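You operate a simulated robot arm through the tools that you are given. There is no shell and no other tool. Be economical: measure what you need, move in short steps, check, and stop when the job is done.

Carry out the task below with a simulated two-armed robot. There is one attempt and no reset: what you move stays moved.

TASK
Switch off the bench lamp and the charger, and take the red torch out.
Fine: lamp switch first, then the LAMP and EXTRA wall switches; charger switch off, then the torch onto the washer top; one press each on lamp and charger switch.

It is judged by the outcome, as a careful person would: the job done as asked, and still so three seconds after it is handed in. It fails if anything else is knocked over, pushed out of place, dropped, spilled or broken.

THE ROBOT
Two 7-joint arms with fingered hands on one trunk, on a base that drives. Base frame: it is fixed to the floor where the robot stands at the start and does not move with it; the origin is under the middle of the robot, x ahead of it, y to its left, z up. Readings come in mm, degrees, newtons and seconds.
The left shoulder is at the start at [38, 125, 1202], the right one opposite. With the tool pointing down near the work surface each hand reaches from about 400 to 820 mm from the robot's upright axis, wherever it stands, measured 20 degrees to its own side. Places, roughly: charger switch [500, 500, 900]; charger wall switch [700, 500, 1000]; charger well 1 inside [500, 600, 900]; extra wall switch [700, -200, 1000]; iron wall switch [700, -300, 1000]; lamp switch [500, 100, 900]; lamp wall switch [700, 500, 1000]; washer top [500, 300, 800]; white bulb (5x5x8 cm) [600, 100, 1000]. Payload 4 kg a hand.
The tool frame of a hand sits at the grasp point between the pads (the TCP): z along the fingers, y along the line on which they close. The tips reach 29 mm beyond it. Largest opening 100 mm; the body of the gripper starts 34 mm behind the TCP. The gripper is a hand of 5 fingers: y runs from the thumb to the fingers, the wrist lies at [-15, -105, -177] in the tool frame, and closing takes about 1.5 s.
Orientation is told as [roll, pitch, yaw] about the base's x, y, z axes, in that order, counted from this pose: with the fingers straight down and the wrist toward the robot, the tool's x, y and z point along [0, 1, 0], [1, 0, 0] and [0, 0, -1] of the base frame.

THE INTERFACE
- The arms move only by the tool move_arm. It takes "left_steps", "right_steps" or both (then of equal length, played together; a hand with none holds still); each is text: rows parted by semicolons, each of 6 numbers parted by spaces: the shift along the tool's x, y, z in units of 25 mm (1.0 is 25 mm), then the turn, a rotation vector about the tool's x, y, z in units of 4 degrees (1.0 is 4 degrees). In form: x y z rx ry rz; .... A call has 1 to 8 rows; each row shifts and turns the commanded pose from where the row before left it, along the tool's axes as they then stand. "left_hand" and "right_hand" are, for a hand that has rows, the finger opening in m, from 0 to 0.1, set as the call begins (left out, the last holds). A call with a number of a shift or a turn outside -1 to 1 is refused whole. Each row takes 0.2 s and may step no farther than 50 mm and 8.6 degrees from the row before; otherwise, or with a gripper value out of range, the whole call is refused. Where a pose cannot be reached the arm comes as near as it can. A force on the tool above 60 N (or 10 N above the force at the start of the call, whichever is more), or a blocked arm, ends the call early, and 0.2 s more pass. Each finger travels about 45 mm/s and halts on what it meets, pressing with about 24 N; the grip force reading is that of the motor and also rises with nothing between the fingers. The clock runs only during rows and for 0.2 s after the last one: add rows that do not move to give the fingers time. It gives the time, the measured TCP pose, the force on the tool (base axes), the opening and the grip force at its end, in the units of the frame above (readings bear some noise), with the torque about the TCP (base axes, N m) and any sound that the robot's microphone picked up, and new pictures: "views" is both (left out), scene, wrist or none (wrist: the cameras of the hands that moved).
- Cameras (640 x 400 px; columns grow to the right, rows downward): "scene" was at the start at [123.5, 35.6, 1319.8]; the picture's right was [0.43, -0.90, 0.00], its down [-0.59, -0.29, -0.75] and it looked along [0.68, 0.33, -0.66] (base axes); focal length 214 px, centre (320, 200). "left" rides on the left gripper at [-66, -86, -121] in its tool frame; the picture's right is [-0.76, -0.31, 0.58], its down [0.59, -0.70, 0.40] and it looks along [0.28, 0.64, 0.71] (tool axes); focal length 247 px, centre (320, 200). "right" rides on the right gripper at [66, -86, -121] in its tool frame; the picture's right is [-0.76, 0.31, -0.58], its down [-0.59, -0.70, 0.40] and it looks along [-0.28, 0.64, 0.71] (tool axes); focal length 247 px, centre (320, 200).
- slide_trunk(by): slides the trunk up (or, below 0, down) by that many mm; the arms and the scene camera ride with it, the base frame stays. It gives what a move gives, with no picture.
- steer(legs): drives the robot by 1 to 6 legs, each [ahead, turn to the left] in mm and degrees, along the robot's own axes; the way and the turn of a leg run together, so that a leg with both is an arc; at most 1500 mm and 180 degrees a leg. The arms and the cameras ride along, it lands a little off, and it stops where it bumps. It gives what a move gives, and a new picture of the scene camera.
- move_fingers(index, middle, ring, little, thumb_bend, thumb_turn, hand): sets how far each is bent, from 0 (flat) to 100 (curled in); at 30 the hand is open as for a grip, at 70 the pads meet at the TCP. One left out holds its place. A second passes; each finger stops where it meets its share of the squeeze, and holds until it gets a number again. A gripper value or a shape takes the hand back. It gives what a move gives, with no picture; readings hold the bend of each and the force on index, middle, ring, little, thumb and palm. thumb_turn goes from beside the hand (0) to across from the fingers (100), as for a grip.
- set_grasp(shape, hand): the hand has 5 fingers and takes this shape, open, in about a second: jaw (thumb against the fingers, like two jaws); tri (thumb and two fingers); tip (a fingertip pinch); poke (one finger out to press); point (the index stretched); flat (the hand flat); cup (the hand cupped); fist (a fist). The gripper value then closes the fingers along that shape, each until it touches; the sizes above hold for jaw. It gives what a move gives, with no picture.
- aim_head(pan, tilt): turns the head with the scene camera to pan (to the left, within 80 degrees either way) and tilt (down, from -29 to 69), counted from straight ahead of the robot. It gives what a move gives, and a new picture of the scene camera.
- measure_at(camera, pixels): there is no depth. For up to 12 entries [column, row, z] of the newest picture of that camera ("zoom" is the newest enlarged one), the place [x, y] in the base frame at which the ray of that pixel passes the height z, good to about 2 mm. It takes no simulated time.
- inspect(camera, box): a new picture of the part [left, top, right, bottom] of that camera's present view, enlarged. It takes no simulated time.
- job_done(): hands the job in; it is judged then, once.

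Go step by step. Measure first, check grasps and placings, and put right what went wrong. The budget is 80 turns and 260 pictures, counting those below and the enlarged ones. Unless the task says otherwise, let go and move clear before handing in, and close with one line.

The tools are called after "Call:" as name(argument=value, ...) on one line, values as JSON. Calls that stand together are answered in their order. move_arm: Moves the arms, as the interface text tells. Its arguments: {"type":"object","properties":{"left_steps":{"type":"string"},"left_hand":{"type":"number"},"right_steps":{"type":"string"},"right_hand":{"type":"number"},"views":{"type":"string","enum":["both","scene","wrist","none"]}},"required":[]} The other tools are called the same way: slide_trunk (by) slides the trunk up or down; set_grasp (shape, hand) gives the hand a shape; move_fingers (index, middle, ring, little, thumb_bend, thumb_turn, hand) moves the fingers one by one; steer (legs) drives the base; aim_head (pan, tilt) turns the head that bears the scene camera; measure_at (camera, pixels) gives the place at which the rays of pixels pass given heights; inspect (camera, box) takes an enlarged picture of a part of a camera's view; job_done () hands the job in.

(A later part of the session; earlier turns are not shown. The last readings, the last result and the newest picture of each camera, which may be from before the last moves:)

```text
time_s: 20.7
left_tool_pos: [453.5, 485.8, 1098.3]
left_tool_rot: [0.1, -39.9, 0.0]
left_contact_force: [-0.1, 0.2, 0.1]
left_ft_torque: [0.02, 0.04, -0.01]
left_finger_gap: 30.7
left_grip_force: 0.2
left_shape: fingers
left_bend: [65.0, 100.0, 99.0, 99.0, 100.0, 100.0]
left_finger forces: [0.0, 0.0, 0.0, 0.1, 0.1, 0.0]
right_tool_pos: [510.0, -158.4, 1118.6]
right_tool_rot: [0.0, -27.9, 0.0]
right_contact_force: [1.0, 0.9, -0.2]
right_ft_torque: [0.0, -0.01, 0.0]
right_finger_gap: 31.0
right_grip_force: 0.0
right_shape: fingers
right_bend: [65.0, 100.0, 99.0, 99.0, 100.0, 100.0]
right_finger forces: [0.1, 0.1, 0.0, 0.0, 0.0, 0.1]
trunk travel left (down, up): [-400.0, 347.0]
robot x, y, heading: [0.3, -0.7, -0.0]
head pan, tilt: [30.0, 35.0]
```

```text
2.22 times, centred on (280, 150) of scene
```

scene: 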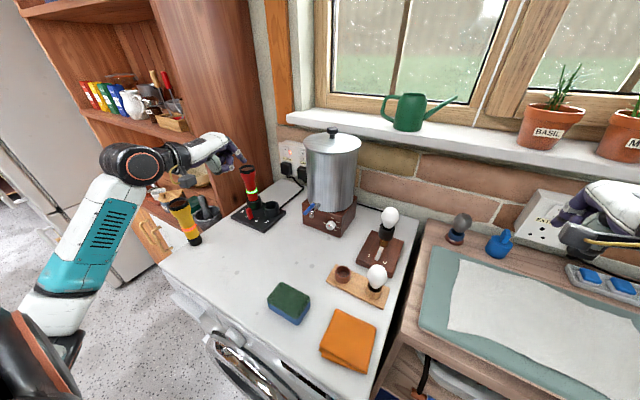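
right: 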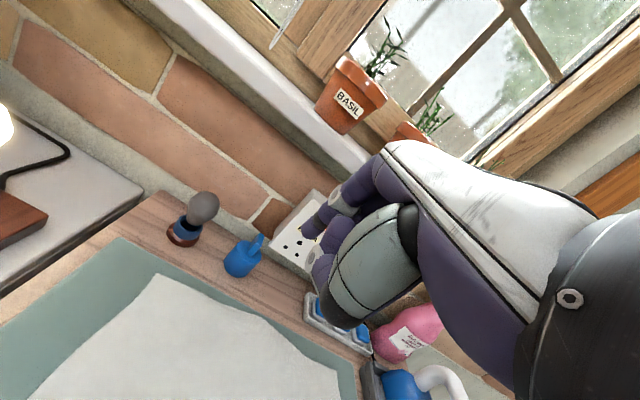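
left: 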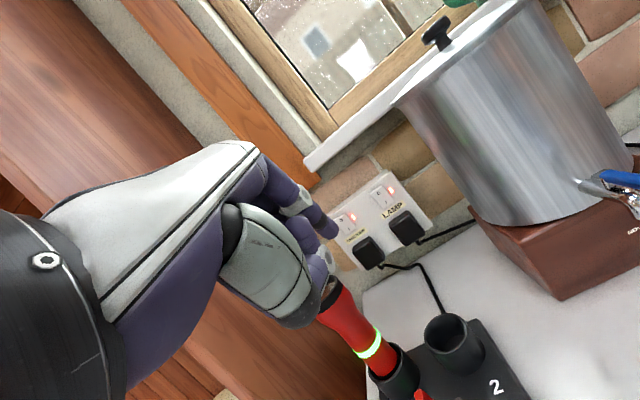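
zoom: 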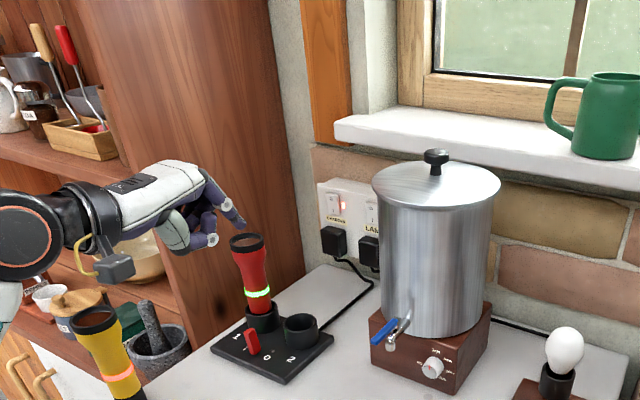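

LAMP rocker O is at left (378.5,193.5) and I at (385.5,202.5). I'll triangulate these along with the torch top and the boiler edge.

Call:
measure_at(camera="left", pixels=[[378.5, 193.5, 1020], [378.5, 193.5, 1035], [378.5, 193.5, 1050], [385.5, 202.5, 1000], [385.5, 202.5, 1020], [341, 220, 1030], [391.5, 104, 1090], [391.5, 104, 1060], [470, 207, 890], [332, 285, 1000]])

Call:
measure_at(camera="scene", pixels=[[303.4, 154.5, 1020], [303.4, 154.5, 1035], [303.4, 154.5, 1050], [304, 137, 1060], [304, 137, 1090], [361, 140, 1060], [361, 140, 1090], [248, 170, 1000], [248, 170, 970]])

```text
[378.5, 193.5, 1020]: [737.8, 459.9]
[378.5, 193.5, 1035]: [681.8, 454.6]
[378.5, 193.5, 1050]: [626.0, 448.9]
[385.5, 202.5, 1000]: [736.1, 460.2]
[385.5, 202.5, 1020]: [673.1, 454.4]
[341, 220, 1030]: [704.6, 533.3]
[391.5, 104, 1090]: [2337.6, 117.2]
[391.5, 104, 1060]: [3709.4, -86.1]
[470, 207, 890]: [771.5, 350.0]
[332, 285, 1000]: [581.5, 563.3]
```

```text
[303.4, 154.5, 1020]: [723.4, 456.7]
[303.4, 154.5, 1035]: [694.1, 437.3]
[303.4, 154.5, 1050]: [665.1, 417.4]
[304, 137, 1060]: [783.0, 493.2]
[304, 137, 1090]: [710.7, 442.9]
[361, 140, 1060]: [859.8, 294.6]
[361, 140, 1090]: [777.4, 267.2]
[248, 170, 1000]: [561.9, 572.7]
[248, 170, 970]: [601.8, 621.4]
```

The LAMP rocker's O half is at about (715,456,1028), the torch top at about (572,566,1002), and the boiler edge is at y≈400, so there's a corridor. I'll straighten the index a bit, pitch the hand further and stage it in front.

Call:
move_fingers(hand="left", index=45)

Call:
move_arm(left_steps="0 0 0 -1 0 0; 0 0 0 -1 0 0; -0.147 0.35 0.915 0 0 0; -0.147 0.35 0.915 0 0 0; -0.147 0.35 0.915 0 0 0; -0.147 0.35 0.915 0 0 0; -0.147 0.35 0.915 0 0 0", views="both")

Call:
inspect(camera="scene", box=[220, 100, 340, 200])

Call:
inspect(camera="left", box=[260, 120, 500, 280])

```text
time_s: 21.7
left_tool_pos: [453.2, 486.7, 1097.9]
left_tool_rot: [0.1, -40.2, -0.1]
left_contact_force: [0.9, -0.1, 0.0]
left_ft_torque: [-0.01, 0.0, -0.01]
left_finger_gap: 44.5
left_grip_force: 0.1
left_shape: fingers
left_bend: [45.0, 100.0, 99.0, 99.0, 100.0, 100.0]
left_finger forces: [0.0, 0.0, 0.0, 0.1, 0.1, 0.0]
right_tool_pos: [509.6, -158.5, 1119.9]
right_tool_rot: [0.0, -28.0, 0.1]
right_contact_force: [0.4, -0.2, 0.6]
right_ft_torque: [0.01, -0.02, 0.05]
right_finger_gap: 30.7
right_grip_force: 0.0
right_shape: fingers
right_bend: [65.0, 100.0, 99.0, 99.0, 100.0, 100.0]
right_finger forces: [0.0, 0.0, 0.0, 0.1, 0.0, 0.0]
trunk travel left (down, up): [-400.0, 347.0]
robot x, y, heading: [-0.9, -1.7, -0.1]
head pan, tilt: [30.0, 35.0]
```

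```text
time_s: 23.3
left_tool_pos: [568.8, 467.7, 1053.5]
left_tool_rot: [0.1, -48.0, 0.0]
left_contact_force: [-0.5, 0.0, -0.4]
left_ft_torque: [-0.01, 0.03, -0.01]
left_finger_gap: 44.6
left_grip_force: 0.1
left_shape: fingers
left_bend: [45.0, 100.0, 99.0, 99.0, 100.0, 100.0]
left_finger forces: [0.1, 0.0, 0.0, 0.0, 0.1, 0.0]
right_tool_pos: [510.5, -159.4, 1119.7]
right_tool_rot: [0.0, -28.0, 0.0]
right_contact_force: [-0.5, -0.2, 0.0]
right_ft_torque: [0.0, 0.01, -0.02]
right_finger_gap: 30.6
right_grip_force: 0.0
right_shape: fingers
right_bend: [65.0, 100.0, 99.0, 99.0, 100.0, 100.0]
right_finger forces: [0.1, 0.1, 0.0, 0.1, 0.0, 0.1]
trunk travel left (down, up): [-400.0, 347.0]
robot x, y, heading: [1.9, -4.4, -0.1]
head pan, tilt: [30.0, 35.0]
```

scene: 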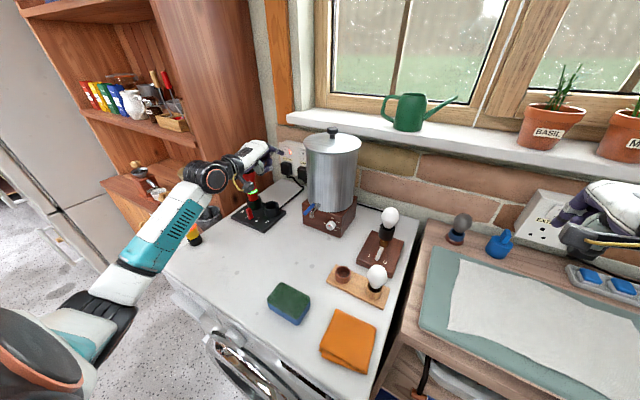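
left: 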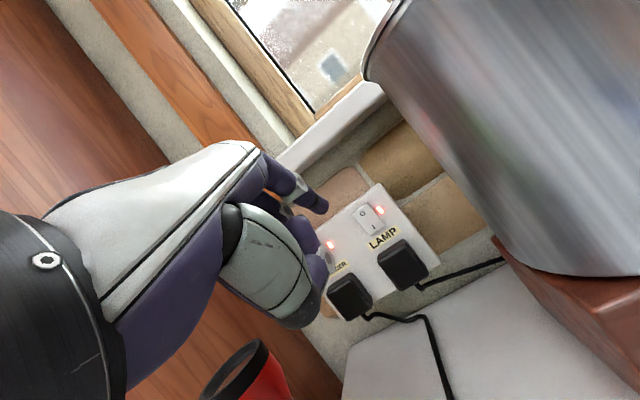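

```text
4.00 times, centred on (280, 150) of scene
```

zoom: 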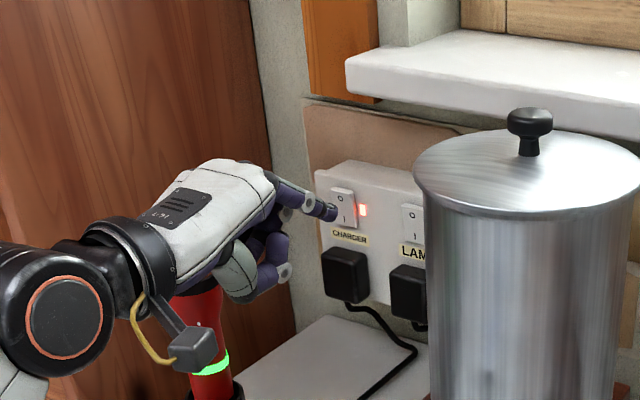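

```text
2.50 times, centred on (380, 200) of left
```

zoom: 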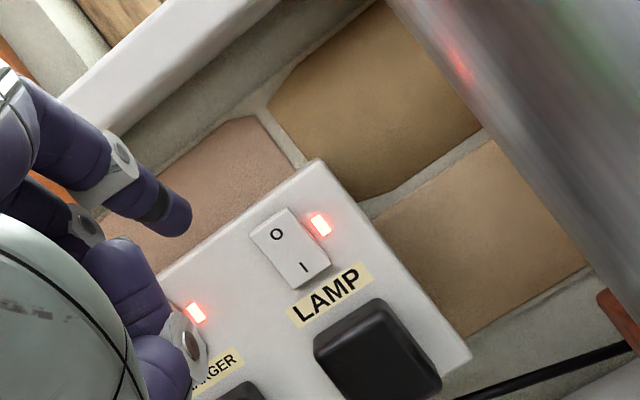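

The index tip is at left (324,208) and scene (282.5,153). LAMP O is at left (363,214). I'll measure the tip and the rocker exactly.

Call:
measure_at(camera="scene", pixels=[[282.5, 153, 1055], [282.5, 153, 1065], [282.5, 153, 1075], [302.8, 152.5, 1030], [303.3, 160, 1010]])

Call:
measure_at(camera="left", pixels=[[324, 208, 1055], [324, 208, 1065], [362.8, 214, 1020], [362.8, 214, 1030], [373.2, 226.8, 1000], [373.2, 226.8, 1010], [352, 212, 1025], [363, 205, 1035]])

```text
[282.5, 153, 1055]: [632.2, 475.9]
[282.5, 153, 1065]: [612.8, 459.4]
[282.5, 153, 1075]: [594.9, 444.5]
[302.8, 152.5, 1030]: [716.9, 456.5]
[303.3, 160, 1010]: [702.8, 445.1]
```

```text
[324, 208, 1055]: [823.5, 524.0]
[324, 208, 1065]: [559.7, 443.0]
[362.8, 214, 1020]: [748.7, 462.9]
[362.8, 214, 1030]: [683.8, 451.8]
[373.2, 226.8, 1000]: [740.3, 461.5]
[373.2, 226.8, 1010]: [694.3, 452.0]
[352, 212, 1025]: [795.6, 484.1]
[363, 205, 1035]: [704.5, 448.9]
```

The tip is at (612,459,1064) and the O half at (716,457,1027). I'll move in to about 25 mm off the rocker.

Call:
move_arm(left_steps="-0.02 0.26 0.814 0 0 0; -0.02 0.26 0.814 0 0 0; -0.02 0.26 0.814 0 0 0; -0.02 0.26 0.814 0 0 0", views="wrist")

Call:
inspect(camera="scene", box=[240, 120, 320, 180])

Call:
inspect(camera="left", box=[260, 160, 420, 260])

```text
time_s: 24.3
left_tool_pos: [645.5, 466.9, 1018.1]
left_tool_rot: [-0.1, -48.1, 0.0]
left_contact_force: [0.5, 0.5, -0.4]
left_ft_torque: [-0.02, 0.0, 0.0]
left_finger_gap: 44.4
left_grip_force: 0.0
left_shape: fingers
left_bend: [45.0, 100.0, 99.0, 99.0, 100.0, 100.0]
left_finger forces: [0.1, 0.1, 0.0, 0.0, 0.0, 0.1]
right_tool_pos: [509.8, -158.7, 1118.5]
right_tool_rot: [0.0, -28.1, -0.1]
right_contact_force: [-0.1, -0.1, 0.1]
right_ft_torque: [0.0, 0.0, -0.01]
right_finger_gap: 30.9
right_grip_force: 0.1
right_shape: fingers
right_bend: [65.0, 100.0, 99.0, 99.0, 100.0, 100.0]
right_finger forces: [0.0, 0.0, 0.0, 0.0, 0.0, 0.0]
trunk travel left (down, up): [-400.0, 347.0]
robot x, y, heading: [-1.8, 3.6, 0.3]
head pan, tilt: [30.0, 35.0]
```

left: 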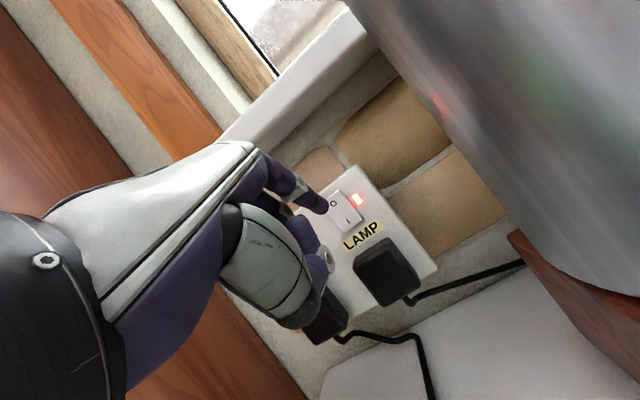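

```text
6.67 times, centred on (280, 150) of scene
```

zoom: 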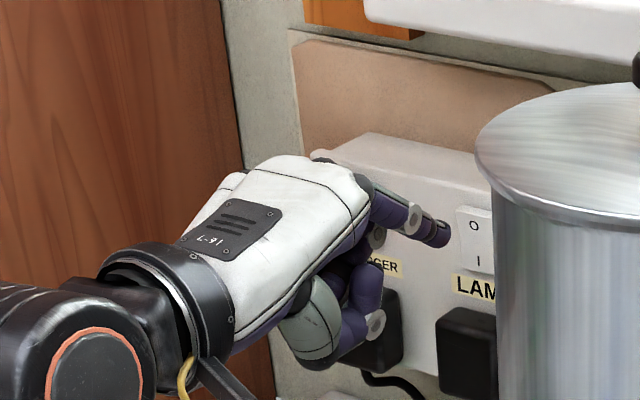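

```text
4.00 times, centred on (340, 210) of left
```

zoom: 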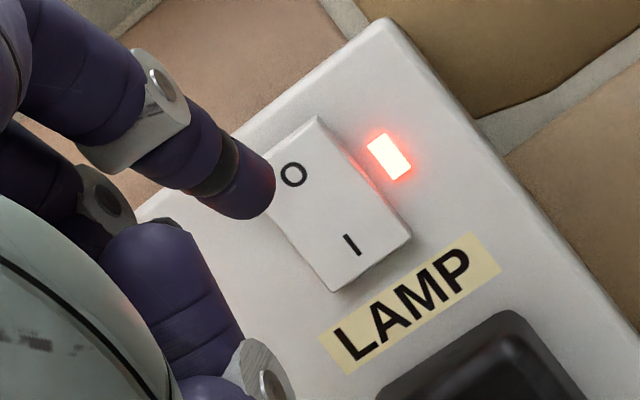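

The tip is about 25 mm short of the O half and lined up with it. I'll advance along +x in small steps and watch the force.

Call:
move_arm(left_steps="0 0.134 0.149 0 0 0; 0 0.134 0.149 0 0 0; 0 0.134 0.149 0 0 0; 0 0.134 0.149 0 0 0", views="wrist")

Call:
inspect(camera="left", box=[260, 160, 420, 260])

Call:
inspect(camera="scene", box=[240, 120, 320, 180])

```text
time_s: 25.3
left_tool_pos: [665.2, 465.7, 1019.1]
left_tool_rot: [0.0, -47.9, 0.0]
left_contact_force: [1.2, -0.7, 0.8]
left_ft_torque: [-0.03, -0.02, 0.01]
left_finger_gap: 44.8
left_grip_force: 0.0
left_shape: fingers
left_bend: [45.0, 100.0, 99.0, 99.0, 100.0, 100.0]
left_finger forces: [0.0, 0.0, 0.0, 0.0, 0.1, 0.1]
right_tool_pos: [510.4, -158.5, 1119.0]
right_tool_rot: [0.0, -28.0, -0.1]
right_contact_force: [0.1, 0.9, -0.4]
right_ft_torque: [0.0, -0.02, 0.0]
right_finger_gap: 30.6
right_grip_force: 0.1
right_shape: fingers
right_bend: [65.0, 100.0, 99.0, 99.0, 100.0, 100.0]
right_finger forces: [0.0, 0.1, 0.1, 0.1, 0.0, 0.0]
trunk travel left (down, up): [-400.0, 347.0]
robot x, y, heading: [-0.9, -0.6, -0.1]
head pan, tilt: [30.0, 35.0]
```

left: 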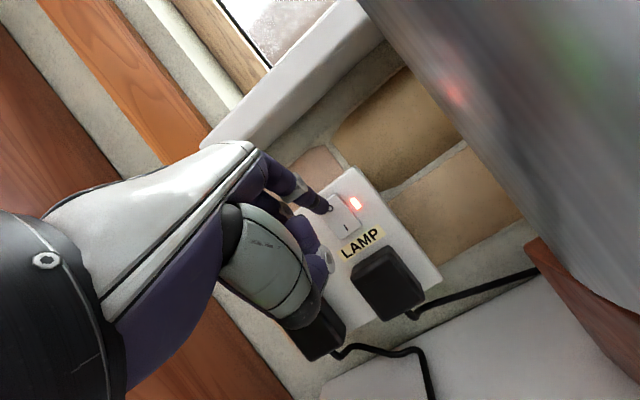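

```text
4.00 times, centred on (340, 210) of left
```

zoom: 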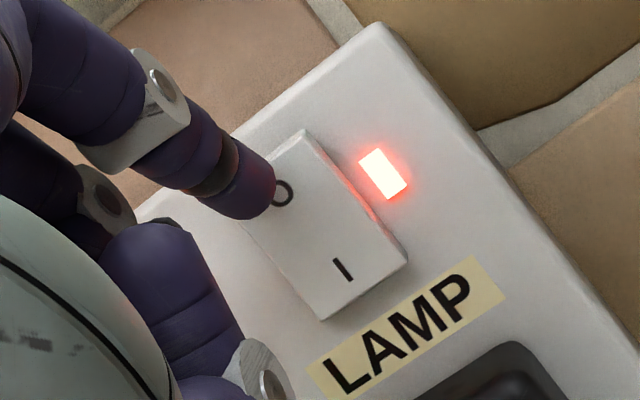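

```text
6.67 times, centred on (280, 150) of scene
```

zoom: 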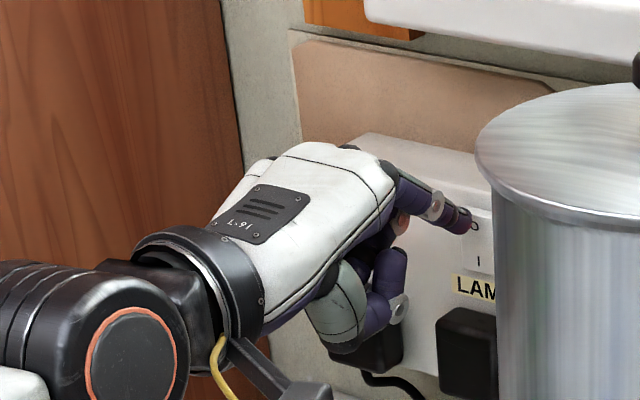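

Almost touching, and the tip covers the O edge. I'll keep advancing in 3 mm steps.

Call:
move_arm(left_steps="-0.04 0.08 0.09 0 0 0; 0 0.08 0.09 0 0 0; 0 0.08 0.09 0 0 0; 0 0.08 0.09 0 0 0", views="none")

Call:
inspect(camera="left", box=[260, 160, 420, 260])

```text
time_s: 26.3
left_tool_pos: [674.8, 465.1, 1021.6]
left_tool_rot: [0.1, -48.3, 0.0]
left_contact_force: [-12.9, -1.5, 5.3]
left_ft_torque: [-0.06, -0.41, -0.13]
left_finger_gap: 42.6
left_grip_force: 7.1
left_shape: fingers
left_bend: [48.0, 100.0, 99.0, 99.0, 100.0, 100.0]
left_finger forces: [14.2, 0.0, 0.0, 0.0, 0.0, 0.0]
right_tool_pos: [507.4, -158.5, 1119.6]
right_tool_rot: [0.0, -28.1, 0.0]
right_contact_force: [-0.1, 0.0, 0.4]
right_ft_torque: [-0.03, 0.03, 0.05]
right_finger_gap: 30.6
right_grip_force: 0.1
right_shape: fingers
right_bend: [65.0, 100.0, 99.0, 99.0, 100.0, 100.0]
right_finger forces: [0.1, 0.0, 0.1, 0.0, 0.0, 0.0]
trunk travel left (down, up): [-400.0, 347.0]
robot x, y, heading: [1.1, -0.2, -0.1]
head pan, tilt: [30.0, 35.0]
heard: click
```

```text
4.00 times, centred on (340, 210) of left
```

zoom: 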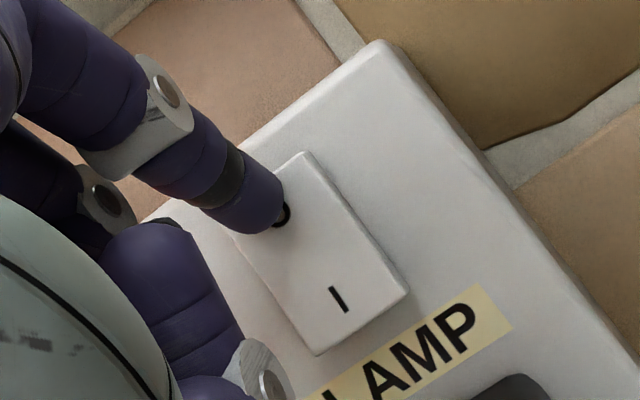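

A click was heard and the LAMP light is off. I'll retract the left hand straight back and look at the EXTRA switch with the head.

Call:
move_arm(left_steps="0 -0.55 -0.6 0 0 0; 0 -0.6 -0.7 0 0 0; 0 -0.6 -0.7 0 0 0; 0 -0.26 -0.95 0 0 0; 0 -0.26 -0.95 0 0 0; 0 -0.35 -0.915 0 0 0; 0 -0.35 -0.915 0 0 0; 0 -0.35 -0.915 0 0 0", views="wrist")

Call:
move_fingers(hand="right", index=45)

Call:
aim_head(pan=-15, tilt=30)

Call:
inspect(camera="right", box=[240, 160, 400, 260])

```text
time_s: 28.1
left_tool_pos: [497.5, 465.2, 1068.7]
left_tool_rot: [0.0, -48.0, 0.1]
left_contact_force: [-0.8, -0.1, 0.6]
left_ft_torque: [0.01, -0.02, -0.01]
left_finger_gap: 44.5
left_grip_force: 0.1
left_shape: fingers
left_bend: [45.0, 100.0, 99.0, 99.0, 100.0, 100.0]
left_finger forces: [0.1, 0.1, 0.0, 0.1, 0.0, 0.0]
right_tool_pos: [509.2, -158.6, 1120.2]
right_tool_rot: [0.1, -28.0, 0.0]
right_contact_force: [0.6, 0.0, 0.0]
right_ft_torque: [0.01, 0.01, 0.0]
right_finger_gap: 30.7
right_grip_force: 0.0
right_shape: fingers
right_bend: [65.0, 100.0, 99.0, 99.0, 100.0, 100.0]
right_finger forces: [0.0, 0.0, 0.0, 0.0, 0.0, 0.0]
trunk travel left (down, up): [-400.0, 347.0]
robot x, y, heading: [-0.6, 1.0, 0.0]
head pan, tilt: [30.0, 35.0]
```

left: 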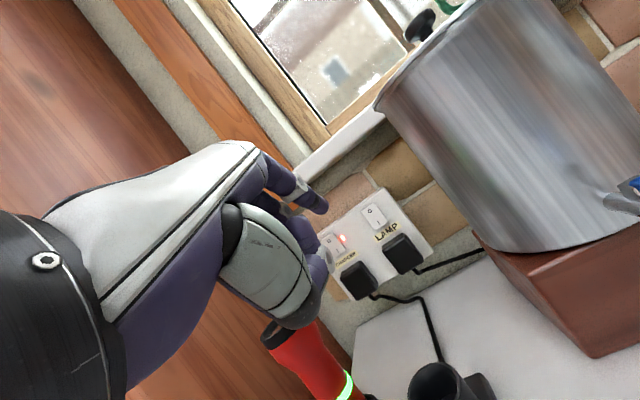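

```text
time_s: 29.1
left_tool_pos: [499.0, 465.1, 1067.6]
left_tool_rot: [0.0, -48.0, 0.1]
left_contact_force: [0.1, -1.0, -0.7]
left_ft_torque: [0.0, 0.0, 0.01]
left_finger_gap: 44.5
left_grip_force: 0.1
left_shape: fingers
left_bend: [45.0, 100.0, 99.0, 99.0, 100.0, 100.0]
left_finger forces: [0.0, 0.1, 0.0, 0.1, 0.0, 0.0]
right_tool_pos: [510.8, -157.2, 1118.4]
right_tool_rot: [0.0, -28.0, 0.0]
right_contact_force: [0.4, 0.4, -0.2]
right_ft_torque: [-0.03, 0.01, 0.01]
right_finger_gap: 44.4
right_grip_force: 0.1
right_shape: fingers
right_bend: [45.0, 100.0, 99.0, 99.0, 100.0, 100.0]
right_finger forces: [0.0, 0.0, 0.0, 0.0, 0.0, 0.0]
trunk travel left (down, up): [-400.0, 347.0]
robot x, y, heading: [-0.3, -2.2, 0.2]
head pan, tilt: [30.0, 35.0]
```

```text
time_s: 30.2
left_tool_pos: [499.1, 464.9, 1067.4]
left_tool_rot: [0.0, -48.0, -0.1]
left_contact_force: [1.1, -0.2, -0.4]
left_ft_torque: [-0.04, 0.04, 0.01]
left_finger_gap: 44.7
left_grip_force: 0.1
left_shape: fingers
left_bend: [45.0, 100.0, 99.0, 99.0, 100.0, 100.0]
left_finger forces: [0.0, 0.0, 0.0, 0.0, 0.0, 0.0]
right_tool_pos: [509.3, -157.4, 1118.8]
right_tool_rot: [0.0, -28.0, 0.1]
right_contact_force: [-0.1, 0.8, -0.4]
right_ft_torque: [0.01, -0.01, -0.03]
right_finger_gap: 44.6
right_grip_force: 0.1
right_shape: fingers
right_bend: [45.0, 100.0, 99.0, 99.0, 100.0, 100.0]
right_finger forces: [0.0, 0.1, 0.1, 0.1, 0.1, 0.1]
trunk travel left (down, up): [-400.0, 347.0]
robot x, y, heading: [-2.9, 0.0, 0.3]
head pan, tilt: [-15.0, 30.0]
```

scene: 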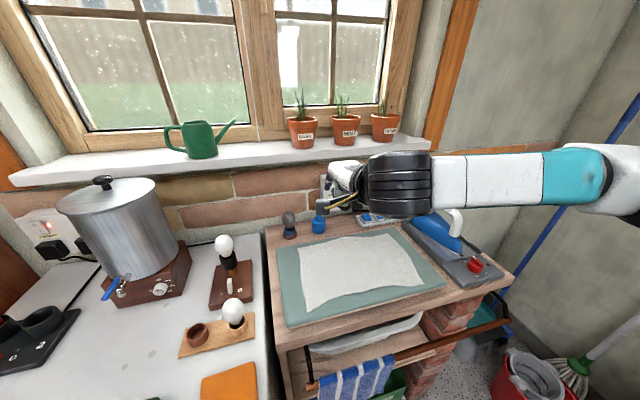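

```text
4.00 times, centred on (320, 210) of right
```

zoom: 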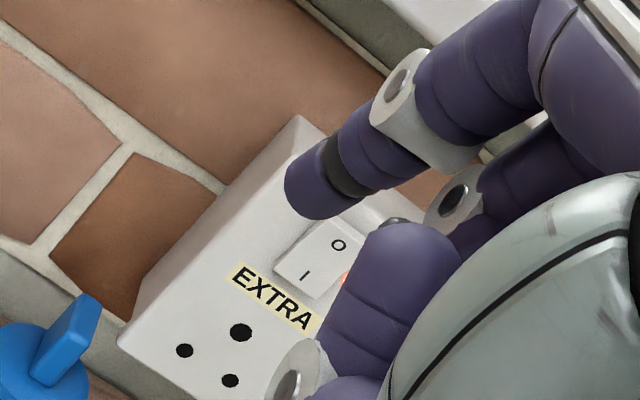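

LAMP is off and CHARGER is still lit, as it should be. EXTRA O is at right (324.5,221), so I'll measure its place.

Call:
measure_at(camera="right", pixels=[[324.5, 221.3, 1020], [324.5, 221.3, 1030], [324.5, 221.3, 1040], [324.5, 221.3, 1050], [316.5, 229, 1020]])

```text
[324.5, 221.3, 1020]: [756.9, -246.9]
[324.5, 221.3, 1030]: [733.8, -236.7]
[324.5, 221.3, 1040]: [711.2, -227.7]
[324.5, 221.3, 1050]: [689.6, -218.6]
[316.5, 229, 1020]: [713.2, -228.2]
```

If the plate face is at x≈716, the O half is near (716,-230,1037). I'll pitch the right hand and stage it in front of EXTRA.

Call:
move_arm(right_steps="-0.5 0 0 -1 0 0; -0.5 0 0 -1 0 0; -0.5 0 0 -1 0 0; -0.5 0 0 -1 0 0; -0.5 0 0 -1 0 0", views="none")

Call:
move_arm(right_steps="-0.15 0.04 0.93 0 0 0; -0.15 0.04 0.93 0 0 0; -0.15 0.04 0.93 0 0 0; -0.15 0.04 0.93 0 0 0; -0.15 0.04 0.93 0 0 0; 0 0 0 0 0 0", views="both")

Call:
inspect(camera="right", box=[220, 140, 420, 270])

Call:
inspect(camera="scene", box=[280, 130, 440, 230])

```text
time_s: 31.4
left_tool_pos: [497.9, 466.8, 1067.3]
left_tool_rot: [-0.1, -48.0, 0.0]
left_contact_force: [0.9, -0.7, 0.4]
left_ft_torque: [-0.02, -0.01, 0.01]
left_finger_gap: 44.3
left_grip_force: 0.1
left_shape: fingers
left_bend: [45.0, 100.0, 99.0, 99.0, 100.0, 100.0]
left_finger forces: [0.0, 0.0, 0.0, 0.0, 0.1, 0.1]
right_tool_pos: [496.8, -171.6, 1185.5]
right_tool_rot: [-0.2, -44.0, 0.1]
right_contact_force: [-0.7, 1.0, 0.2]
right_ft_torque: [-0.01, 0.06, -0.01]
right_finger_gap: 44.5
right_grip_force: 0.1
right_shape: fingers
right_bend: [45.0, 100.0, 99.0, 99.0, 100.0, 100.0]
right_finger forces: [0.0, 0.0, 0.0, 0.0, 0.0, 0.0]
right hand out of reach, approached as far as the arm can: row 3, 4, 5
trunk travel left (down, up): [-400.0, 347.0]
robot x, y, heading: [3.3, 2.7, -0.1]
head pan, tilt: [-15.0, 30.0]
```

```text
time_s: 32.8
left_tool_pos: [498.4, 464.6, 1067.5]
left_tool_rot: [0.0, -48.0, 0.0]
left_contact_force: [0.3, -0.3, 0.9]
left_ft_torque: [0.0, 0.01, -0.01]
left_finger_gap: 44.2
left_grip_force: 0.1
left_shape: fingers
left_bend: [45.0, 100.0, 99.0, 99.0, 100.0, 100.0]
left_finger forces: [0.0, 0.0, 0.0, 0.0, 0.0, 0.0]
right_tool_pos: [536.2, -203.5, 1173.3]
right_tool_rot: [0.0, -43.6, 0.2]
right_contact_force: [-0.4, 0.0, -0.4]
right_ft_torque: [0.02, -0.01, 0.02]
right_finger_gap: 44.7
right_grip_force: 0.0
right_shape: fingers
right_bend: [45.0, 100.0, 99.0, 99.0, 100.0, 100.0]
right_finger forces: [0.0, 0.0, 0.1, 0.0, 0.0, 0.0]
right hand out of reach, approached as far as the arm can: row 1, 2, 3, 4, 5
trunk travel left (down, up): [-400.0, 347.0]
robot x, y, heading: [2.1, -1.2, -0.2]
head pan, tilt: [-15.0, 30.0]
```

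scene: 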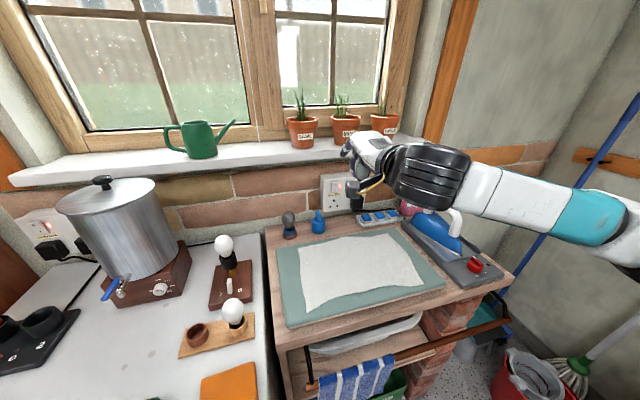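
right: 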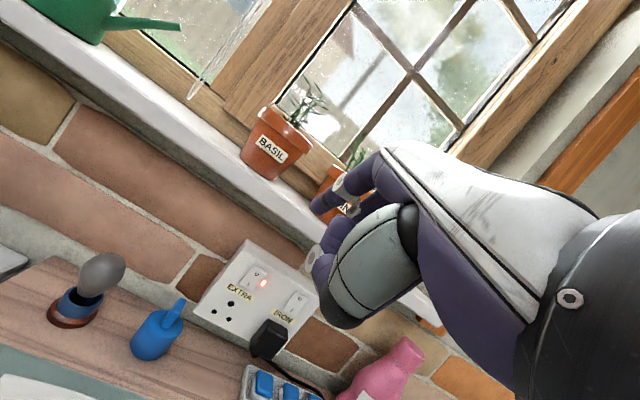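

```text
3.08 times, centred on (320, 205) of right
```

zoom: 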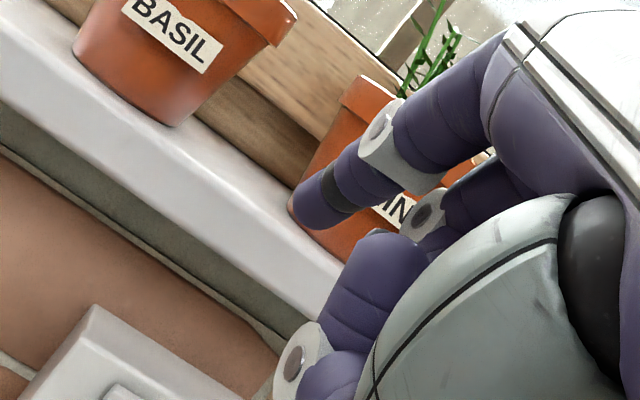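

```text
4.00 times, centred on (360, 180) of scene
```

zoom: 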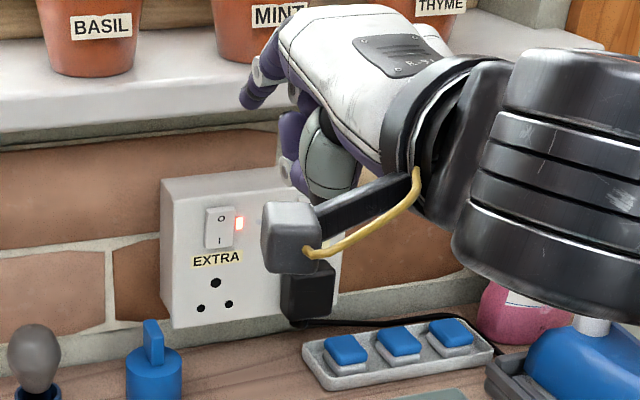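

The right arm was folded too tight, so it lagged behind its command. I'll wait two idle rows to see whether it settles.

Call:
move_arm(right_steps="0 0 0 0 0 0; 0 0 0 0 0 0", views="none")

```text
time_s: 33.4
left_tool_pos: [498.8, 465.4, 1067.7]
left_tool_rot: [-0.1, -48.1, 0.1]
left_contact_force: [-0.5, -0.8, 0.4]
left_ft_torque: [-0.03, -0.02, 0.0]
left_finger_gap: 44.9
left_grip_force: 0.1
left_shape: fingers
left_bend: [45.0, 100.0, 99.0, 99.0, 100.0, 100.0]
left_finger forces: [0.0, 0.0, 0.0, 0.0, 0.0, 0.0]
right_tool_pos: [536.0, -203.6, 1173.0]
right_tool_rot: [-0.1, -43.5, 0.2]
right_contact_force: [0.8, -0.9, 0.2]
right_ft_torque: [-0.02, -0.02, 0.01]
right_finger_gap: 44.4
right_grip_force: 0.0
right_shape: fingers
right_bend: [45.0, 100.0, 99.0, 99.0, 100.0, 100.0]
right_finger forces: [0.0, 0.0, 0.0, 0.1, 0.1, 0.1]
trunk travel left (down, up): [-400.0, 347.0]
robot x, y, heading: [-0.6, -2.2, 0.2]
head pan, tilt: [-15.0, 30.0]
```

The arm holds there, so the wrist is limited at that pitch. I'll return to −28° pitch, which is still fine for a nearly straight index, and move in from there.

Call:
move_arm(right_steps="0 0 0 1 0 0; 0 0 0 1 0 0; 0 0 0 1 0 0; 0 0 0 0.9 0 0", views="none")

Call:
move_arm(right_steps="-0.24 0.02 0.86 0 0 0; -0.24 0.02 0.86 0 0 0; -0.24 0.02 0.86 0 0 0; -0.24 0.02 0.86 0 0 0; -0.24 0.02 0.86 0 0 0; -0.24 0.02 0.86 0 0 0", views="both")

Call:
inspect(camera="right", box=[220, 140, 420, 270])

Call:
inspect(camera="scene", box=[280, 130, 440, 230])

```text
time_s: 34.4
left_tool_pos: [499.4, 465.6, 1068.2]
left_tool_rot: [0.0, -48.1, 0.0]
left_contact_force: [-0.4, -0.3, 1.9]
left_ft_torque: [0.01, -0.03, 0.0]
left_finger_gap: 44.7
left_grip_force: 0.1
left_shape: fingers
left_bend: [45.0, 100.0, 99.0, 99.0, 100.0, 100.0]
left_finger forces: [0.0, 0.0, 0.0, 0.0, 0.0, 0.1]
right_tool_pos: [537.2, -202.5, 1174.2]
right_tool_rot: [0.0, -28.3, 0.0]
right_contact_force: [-0.4, 0.4, 0.6]
right_ft_torque: [-0.02, -0.01, 0.0]
right_finger_gap: 44.8
right_grip_force: 0.1
right_shape: fingers
right_bend: [45.0, 100.0, 99.0, 99.0, 100.0, 100.0]
right_finger forces: [0.1, 0.1, 0.0, 0.0, 0.1, 0.0]
trunk travel left (down, up): [-400.0, 347.0]
robot x, y, heading: [-2.6, -0.6, -0.2]
head pan, tilt: [-15.0, 30.0]
```

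```text
time_s: 35.8
left_tool_pos: [499.8, 464.0, 1068.1]
left_tool_rot: [0.1, -48.0, 0.0]
left_contact_force: [0.2, -0.4, -0.3]
left_ft_torque: [-0.01, -0.02, 0.02]
left_finger_gap: 44.4
left_grip_force: 0.1
left_shape: fingers
left_bend: [45.0, 100.0, 99.0, 99.0, 100.0, 100.0]
left_finger forces: [0.0, 0.0, 0.1, 0.1, 0.0, 0.0]
right_tool_pos: [600.5, -239.6, 1063.3]
right_tool_rot: [0.0, -28.4, 0.1]
right_contact_force: [-0.1, -1.0, 0.1]
right_ft_torque: [-0.02, 0.04, 0.0]
right_finger_gap: 44.6
right_grip_force: 0.0
right_shape: fingers
right_bend: [45.0, 100.0, 99.0, 99.0, 100.0, 100.0]
right_finger forces: [0.1, 0.1, 0.0, 0.0, 0.0, 0.0]
trunk travel left (down, up): [-400.0, 347.0]
robot x, y, heading: [0.0, -0.8, -0.2]
head pan, tilt: [-15.0, 30.0]
```

scene: 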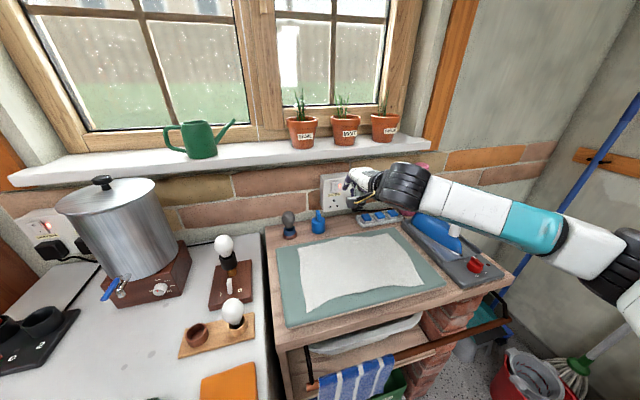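
right: 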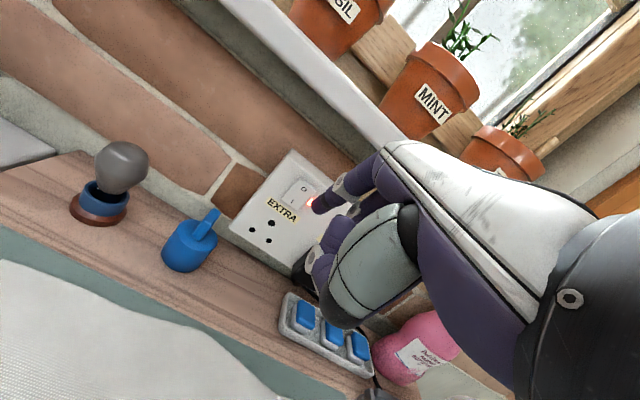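

```text
3.08 times, centred on (320, 205) of right
```

zoom: 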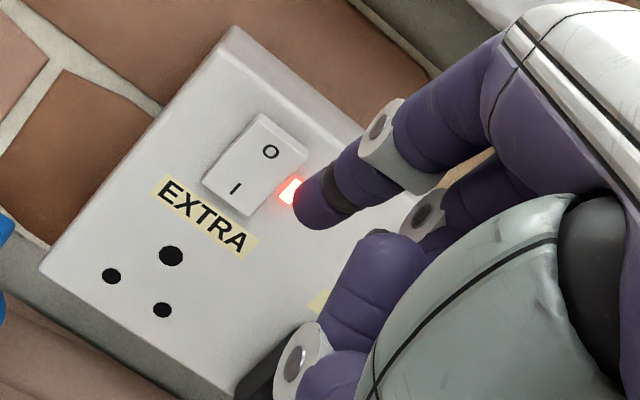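

```text
4.00 times, centred on (360, 180) of scene
```

zoom: 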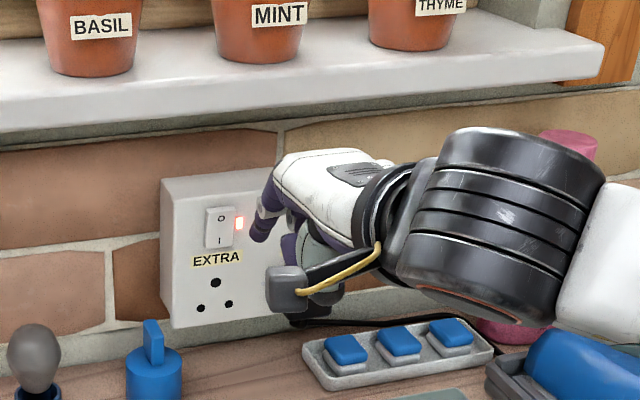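

The tip is at right (315,210) and scene (344.5,189), and EXTRA O is at right (304,189) and scene (335,184). I'll triangulate.

Call:
measure_at(camera="right", pixels=[[304.1, 189.4, 1020], [304.1, 189.4, 1030], [304.1, 189.4, 1040], [315, 210, 1050], [315, 210, 1060]])

Call:
measure_at(camera="scene", pixels=[[335.25, 184.25, 1020], [335.25, 184.25, 1030], [335.25, 184.25, 1040], [344.5, 189.5, 1050], [344.5, 189.5, 1060], [344.5, 189.5, 1070]])

```text
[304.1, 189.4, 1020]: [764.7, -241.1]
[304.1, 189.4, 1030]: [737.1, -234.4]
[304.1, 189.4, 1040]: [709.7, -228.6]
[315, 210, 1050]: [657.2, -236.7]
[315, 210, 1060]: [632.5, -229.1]
```

```text
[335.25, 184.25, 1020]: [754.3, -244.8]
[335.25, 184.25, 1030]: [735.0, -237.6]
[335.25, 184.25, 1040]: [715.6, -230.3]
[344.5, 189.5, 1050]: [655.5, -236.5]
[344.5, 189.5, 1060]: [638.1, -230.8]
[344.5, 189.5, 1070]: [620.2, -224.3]
```

The tip is at (638,-231,1060) and the O half is around (720,-231,1037). I'll advance to about 30 mm short of it.

Call:
move_arm(right_steps="-0.013 0.453 0.56 0 0 0; -0.013 0.453 0.56 0 0 0; -0.013 0.453 0.56 0 0 0", views="wrist")

Call:
inspect(camera="right", box=[220, 140, 420, 270])

Call:
inspect(camera="scene", box=[300, 150, 400, 220])

```text
time_s: 36.6
left_tool_pos: [498.7, 464.0, 1066.5]
left_tool_rot: [0.0, -47.9, 0.1]
left_contact_force: [0.2, -0.3, 0.5]
left_ft_torque: [-0.02, 0.02, 0.0]
left_finger_gap: 44.7
left_grip_force: 0.1
left_shape: fingers
left_bend: [45.0, 100.0, 99.0, 99.0, 100.0, 100.0]
left_finger forces: [0.0, 0.1, 0.1, 0.0, 0.0, 0.0]
right_tool_pos: [650.5, -241.9, 1041.7]
right_tool_rot: [0.1, -28.2, 0.0]
right_contact_force: [-0.5, 0.4, -0.4]
right_ft_torque: [-0.01, -0.02, -0.01]
right_finger_gap: 44.8
right_grip_force: 0.0
right_shape: fingers
right_bend: [45.0, 100.0, 99.0, 99.0, 100.0, 100.0]
right_finger forces: [0.0, 0.0, 0.0, 0.0, 0.0, 0.0]
trunk travel left (down, up): [-400.0, 347.0]
robot x, y, heading: [2.4, 1.2, -0.1]
head pan, tilt: [-15.0, 30.0]
```

right: 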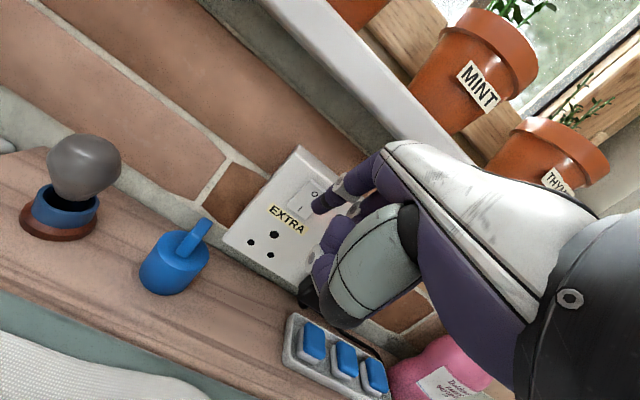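

```text
3.08 times, centred on (320, 205) of right
```

zoom: 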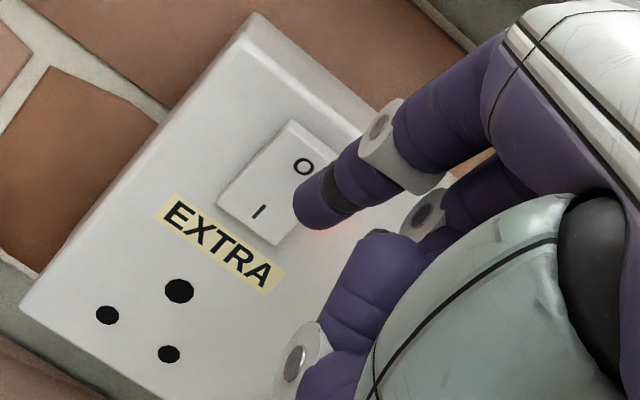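

```text
5.71 times, centred on (350, 185) of scene
```

zoom: 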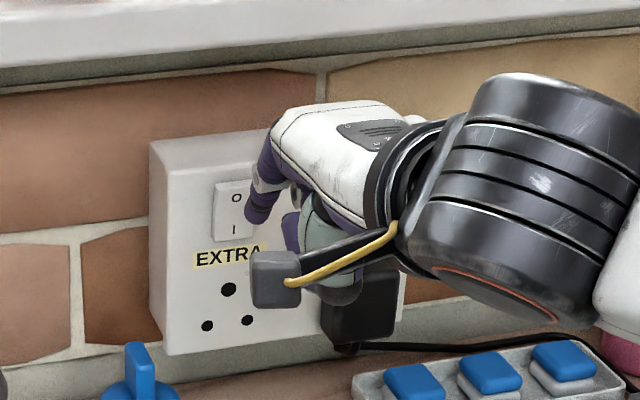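

I'll measure O again from this closer view.

Call:
measure_at(camera="right", pixels=[[314.5, 194.6, 1025], [314.5, 194.6, 1032], [314.5, 194.6, 1040], [299, 208.6, 1020], [315, 209, 1038]])

```text
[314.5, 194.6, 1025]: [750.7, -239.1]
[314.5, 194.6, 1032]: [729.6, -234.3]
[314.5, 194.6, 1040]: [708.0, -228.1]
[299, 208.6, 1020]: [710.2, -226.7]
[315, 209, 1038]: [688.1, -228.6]
```

The tip is at (690,-232,1038), lined up with the O half. I'll advance 25 mm.

Call:
move_arm(right_steps="0 0.176 0.095 0 0 0; 0 0.176 0.095 0 0 0; 0 0.176 0.095 0 0 0; 0 0.176 0.095 0 0 0; 0 0.176 0.095 0 0 0", views="none")

Call:
inspect(camera="right", box=[220, 140, 420, 270])

Call:
inspect(camera="scene", box=[300, 150, 400, 220])

```text
time_s: 37.8
left_tool_pos: [498.2, 463.5, 1068.9]
left_tool_rot: [0.0, -48.1, -0.1]
left_contact_force: [-0.2, 0.3, -0.1]
left_ft_torque: [0.0, 0.01, 0.01]
left_finger_gap: 44.4
left_grip_force: 0.0
left_shape: fingers
left_bend: [45.0, 100.0, 99.0, 99.0, 100.0, 100.0]
left_finger forces: [0.0, 0.1, 0.0, 0.0, 0.0, 0.0]
right_tool_pos: [675.8, -240.1, 1040.8]
right_tool_rot: [-0.1, -28.5, 0.0]
right_contact_force: [-2.2, 0.3, 1.2]
right_ft_torque: [0.0, -0.05, 0.02]
right_finger_gap: 43.8
right_grip_force: 0.4
right_shape: fingers
right_bend: [46.0, 100.0, 99.0, 99.0, 100.0, 100.0]
right_finger forces: [1.6, 0.0, 0.1, 0.0, 0.0, 0.0]
trunk travel left (down, up): [-400.0, 347.0]
robot x, y, heading: [-0.1, -1.8, 0.1]
head pan, tilt: [-15.0, 30.0]
heard: click
```

```text
3.08 times, centred on (320, 205) of right
```

zoom: 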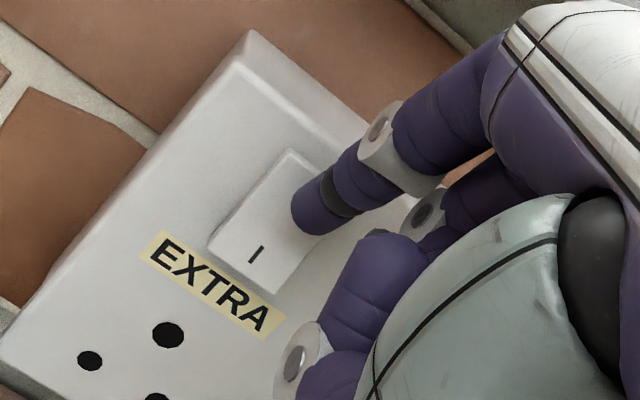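

```text
5.71 times, centred on (350, 185) of scene
```

zoom: 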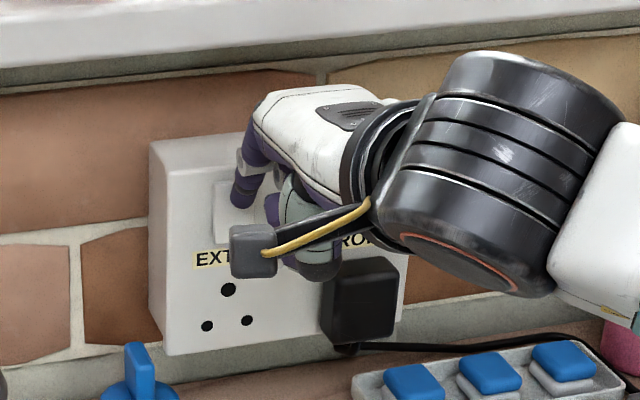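

A click was heard. I'll retract straight back and check the EXTRA light.

Call:
move_arm(right_steps="0 -0.5 -0.27 0 0 0; 0 -0.8 -0.43 0 0 0; 0 -0.8 -0.43 0 0 0; 0 -0.8 -0.43 0 0 0; 0 -0.8 -0.43 0 0 0; 0 -0.8 -0.43 0 0 0; 0 -0.8 -0.43 0 0 0", views="wrist")

Call:
inspect(camera="scene", box=[300, 150, 400, 220])

Call:
aim_head(pan=35, tilt=42)

Call:
inspect(camera="scene", box=[200, 100, 340, 220])

```text
time_s: 39.4
left_tool_pos: [497.8, 463.9, 1069.0]
left_tool_rot: [-0.1, -48.0, 0.1]
left_contact_force: [0.4, 0.6, 0.4]
left_ft_torque: [0.01, -0.01, 0.01]
left_finger_gap: 44.6
left_grip_force: 0.0
left_shape: fingers
left_bend: [45.0, 100.0, 99.0, 99.0, 100.0, 100.0]
left_finger forces: [0.0, 0.0, 0.0, 0.0, 0.1, 0.0]
right_tool_pos: [523.5, -240.8, 1041.8]
right_tool_rot: [0.1, -28.4, 0.0]
right_contact_force: [0.2, 0.4, -0.3]
right_ft_torque: [0.0, 0.0, 0.02]
right_finger_gap: 44.6
right_grip_force: 0.1
right_shape: fingers
right_bend: [45.0, 100.0, 99.0, 99.0, 100.0, 100.0]
right_finger forces: [0.0, 0.1, 0.0, 0.0, 0.0, 0.0]
trunk travel left (down, up): [-400.0, 347.0]
robot x, y, heading: [0.4, 0.0, -0.1]
head pan, tilt: [-15.0, 30.0]
```

right: 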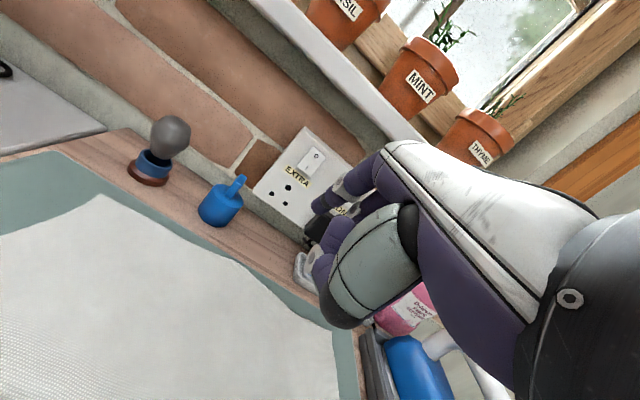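

```text
5.71 times, centred on (350, 185) of scene
```

zoom: 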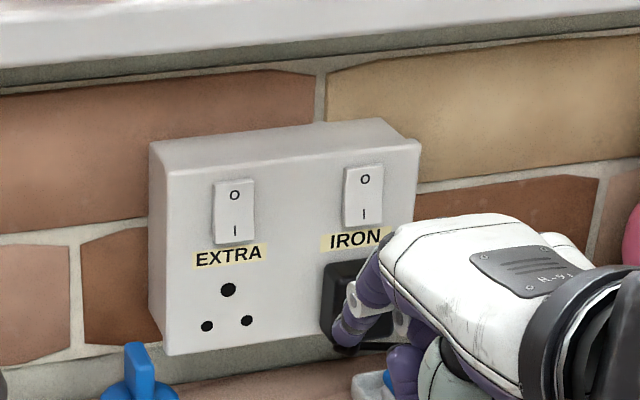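

```text
time_s: 40.6
left_tool_pos: [499.0, 464.3, 1068.5]
left_tool_rot: [0.0, -48.0, 0.0]
left_contact_force: [0.9, 0.1, -0.1]
left_ft_torque: [0.01, 0.02, 0.0]
left_finger_gap: 44.6
left_grip_force: 0.1
left_shape: fingers
left_bend: [45.0, 100.0, 99.0, 99.0, 100.0, 100.0]
left_finger forces: [0.1, 0.0, 0.0, 0.0, 0.0, 0.0]
right_tool_pos: [525.6, -240.6, 1041.0]
right_tool_rot: [0.0, -28.4, -0.1]
right_contact_force: [-0.6, -0.7, 0.4]
right_ft_torque: [-0.01, 0.0, 0.01]
right_finger_gap: 44.6
right_grip_force: 0.1
right_shape: fingers
right_bend: [45.0, 100.0, 99.0, 99.0, 100.0, 100.0]
right_finger forces: [0.1, 0.0, 0.0, 0.0, 0.0, 0.0]
trunk travel left (down, up): [-400.0, 347.0]
robot x, y, heading: [-1.6, -0.8, -0.1]
head pan, tilt: [35.0, 42.0]
```

scene: 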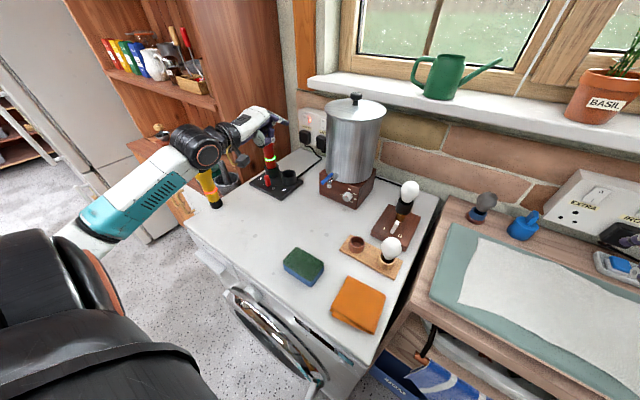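

```text
3.33 times, centred on (270, 160) of scene
```

zoom: 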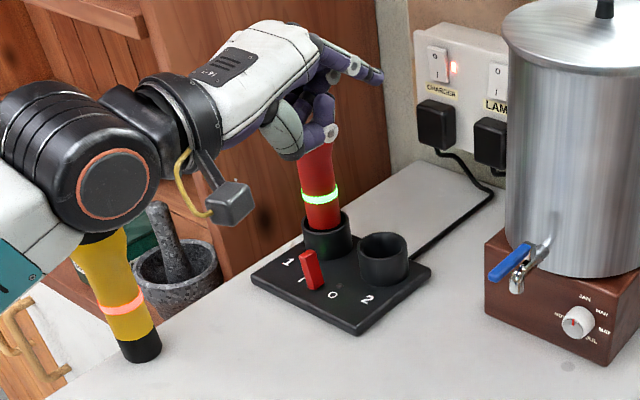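

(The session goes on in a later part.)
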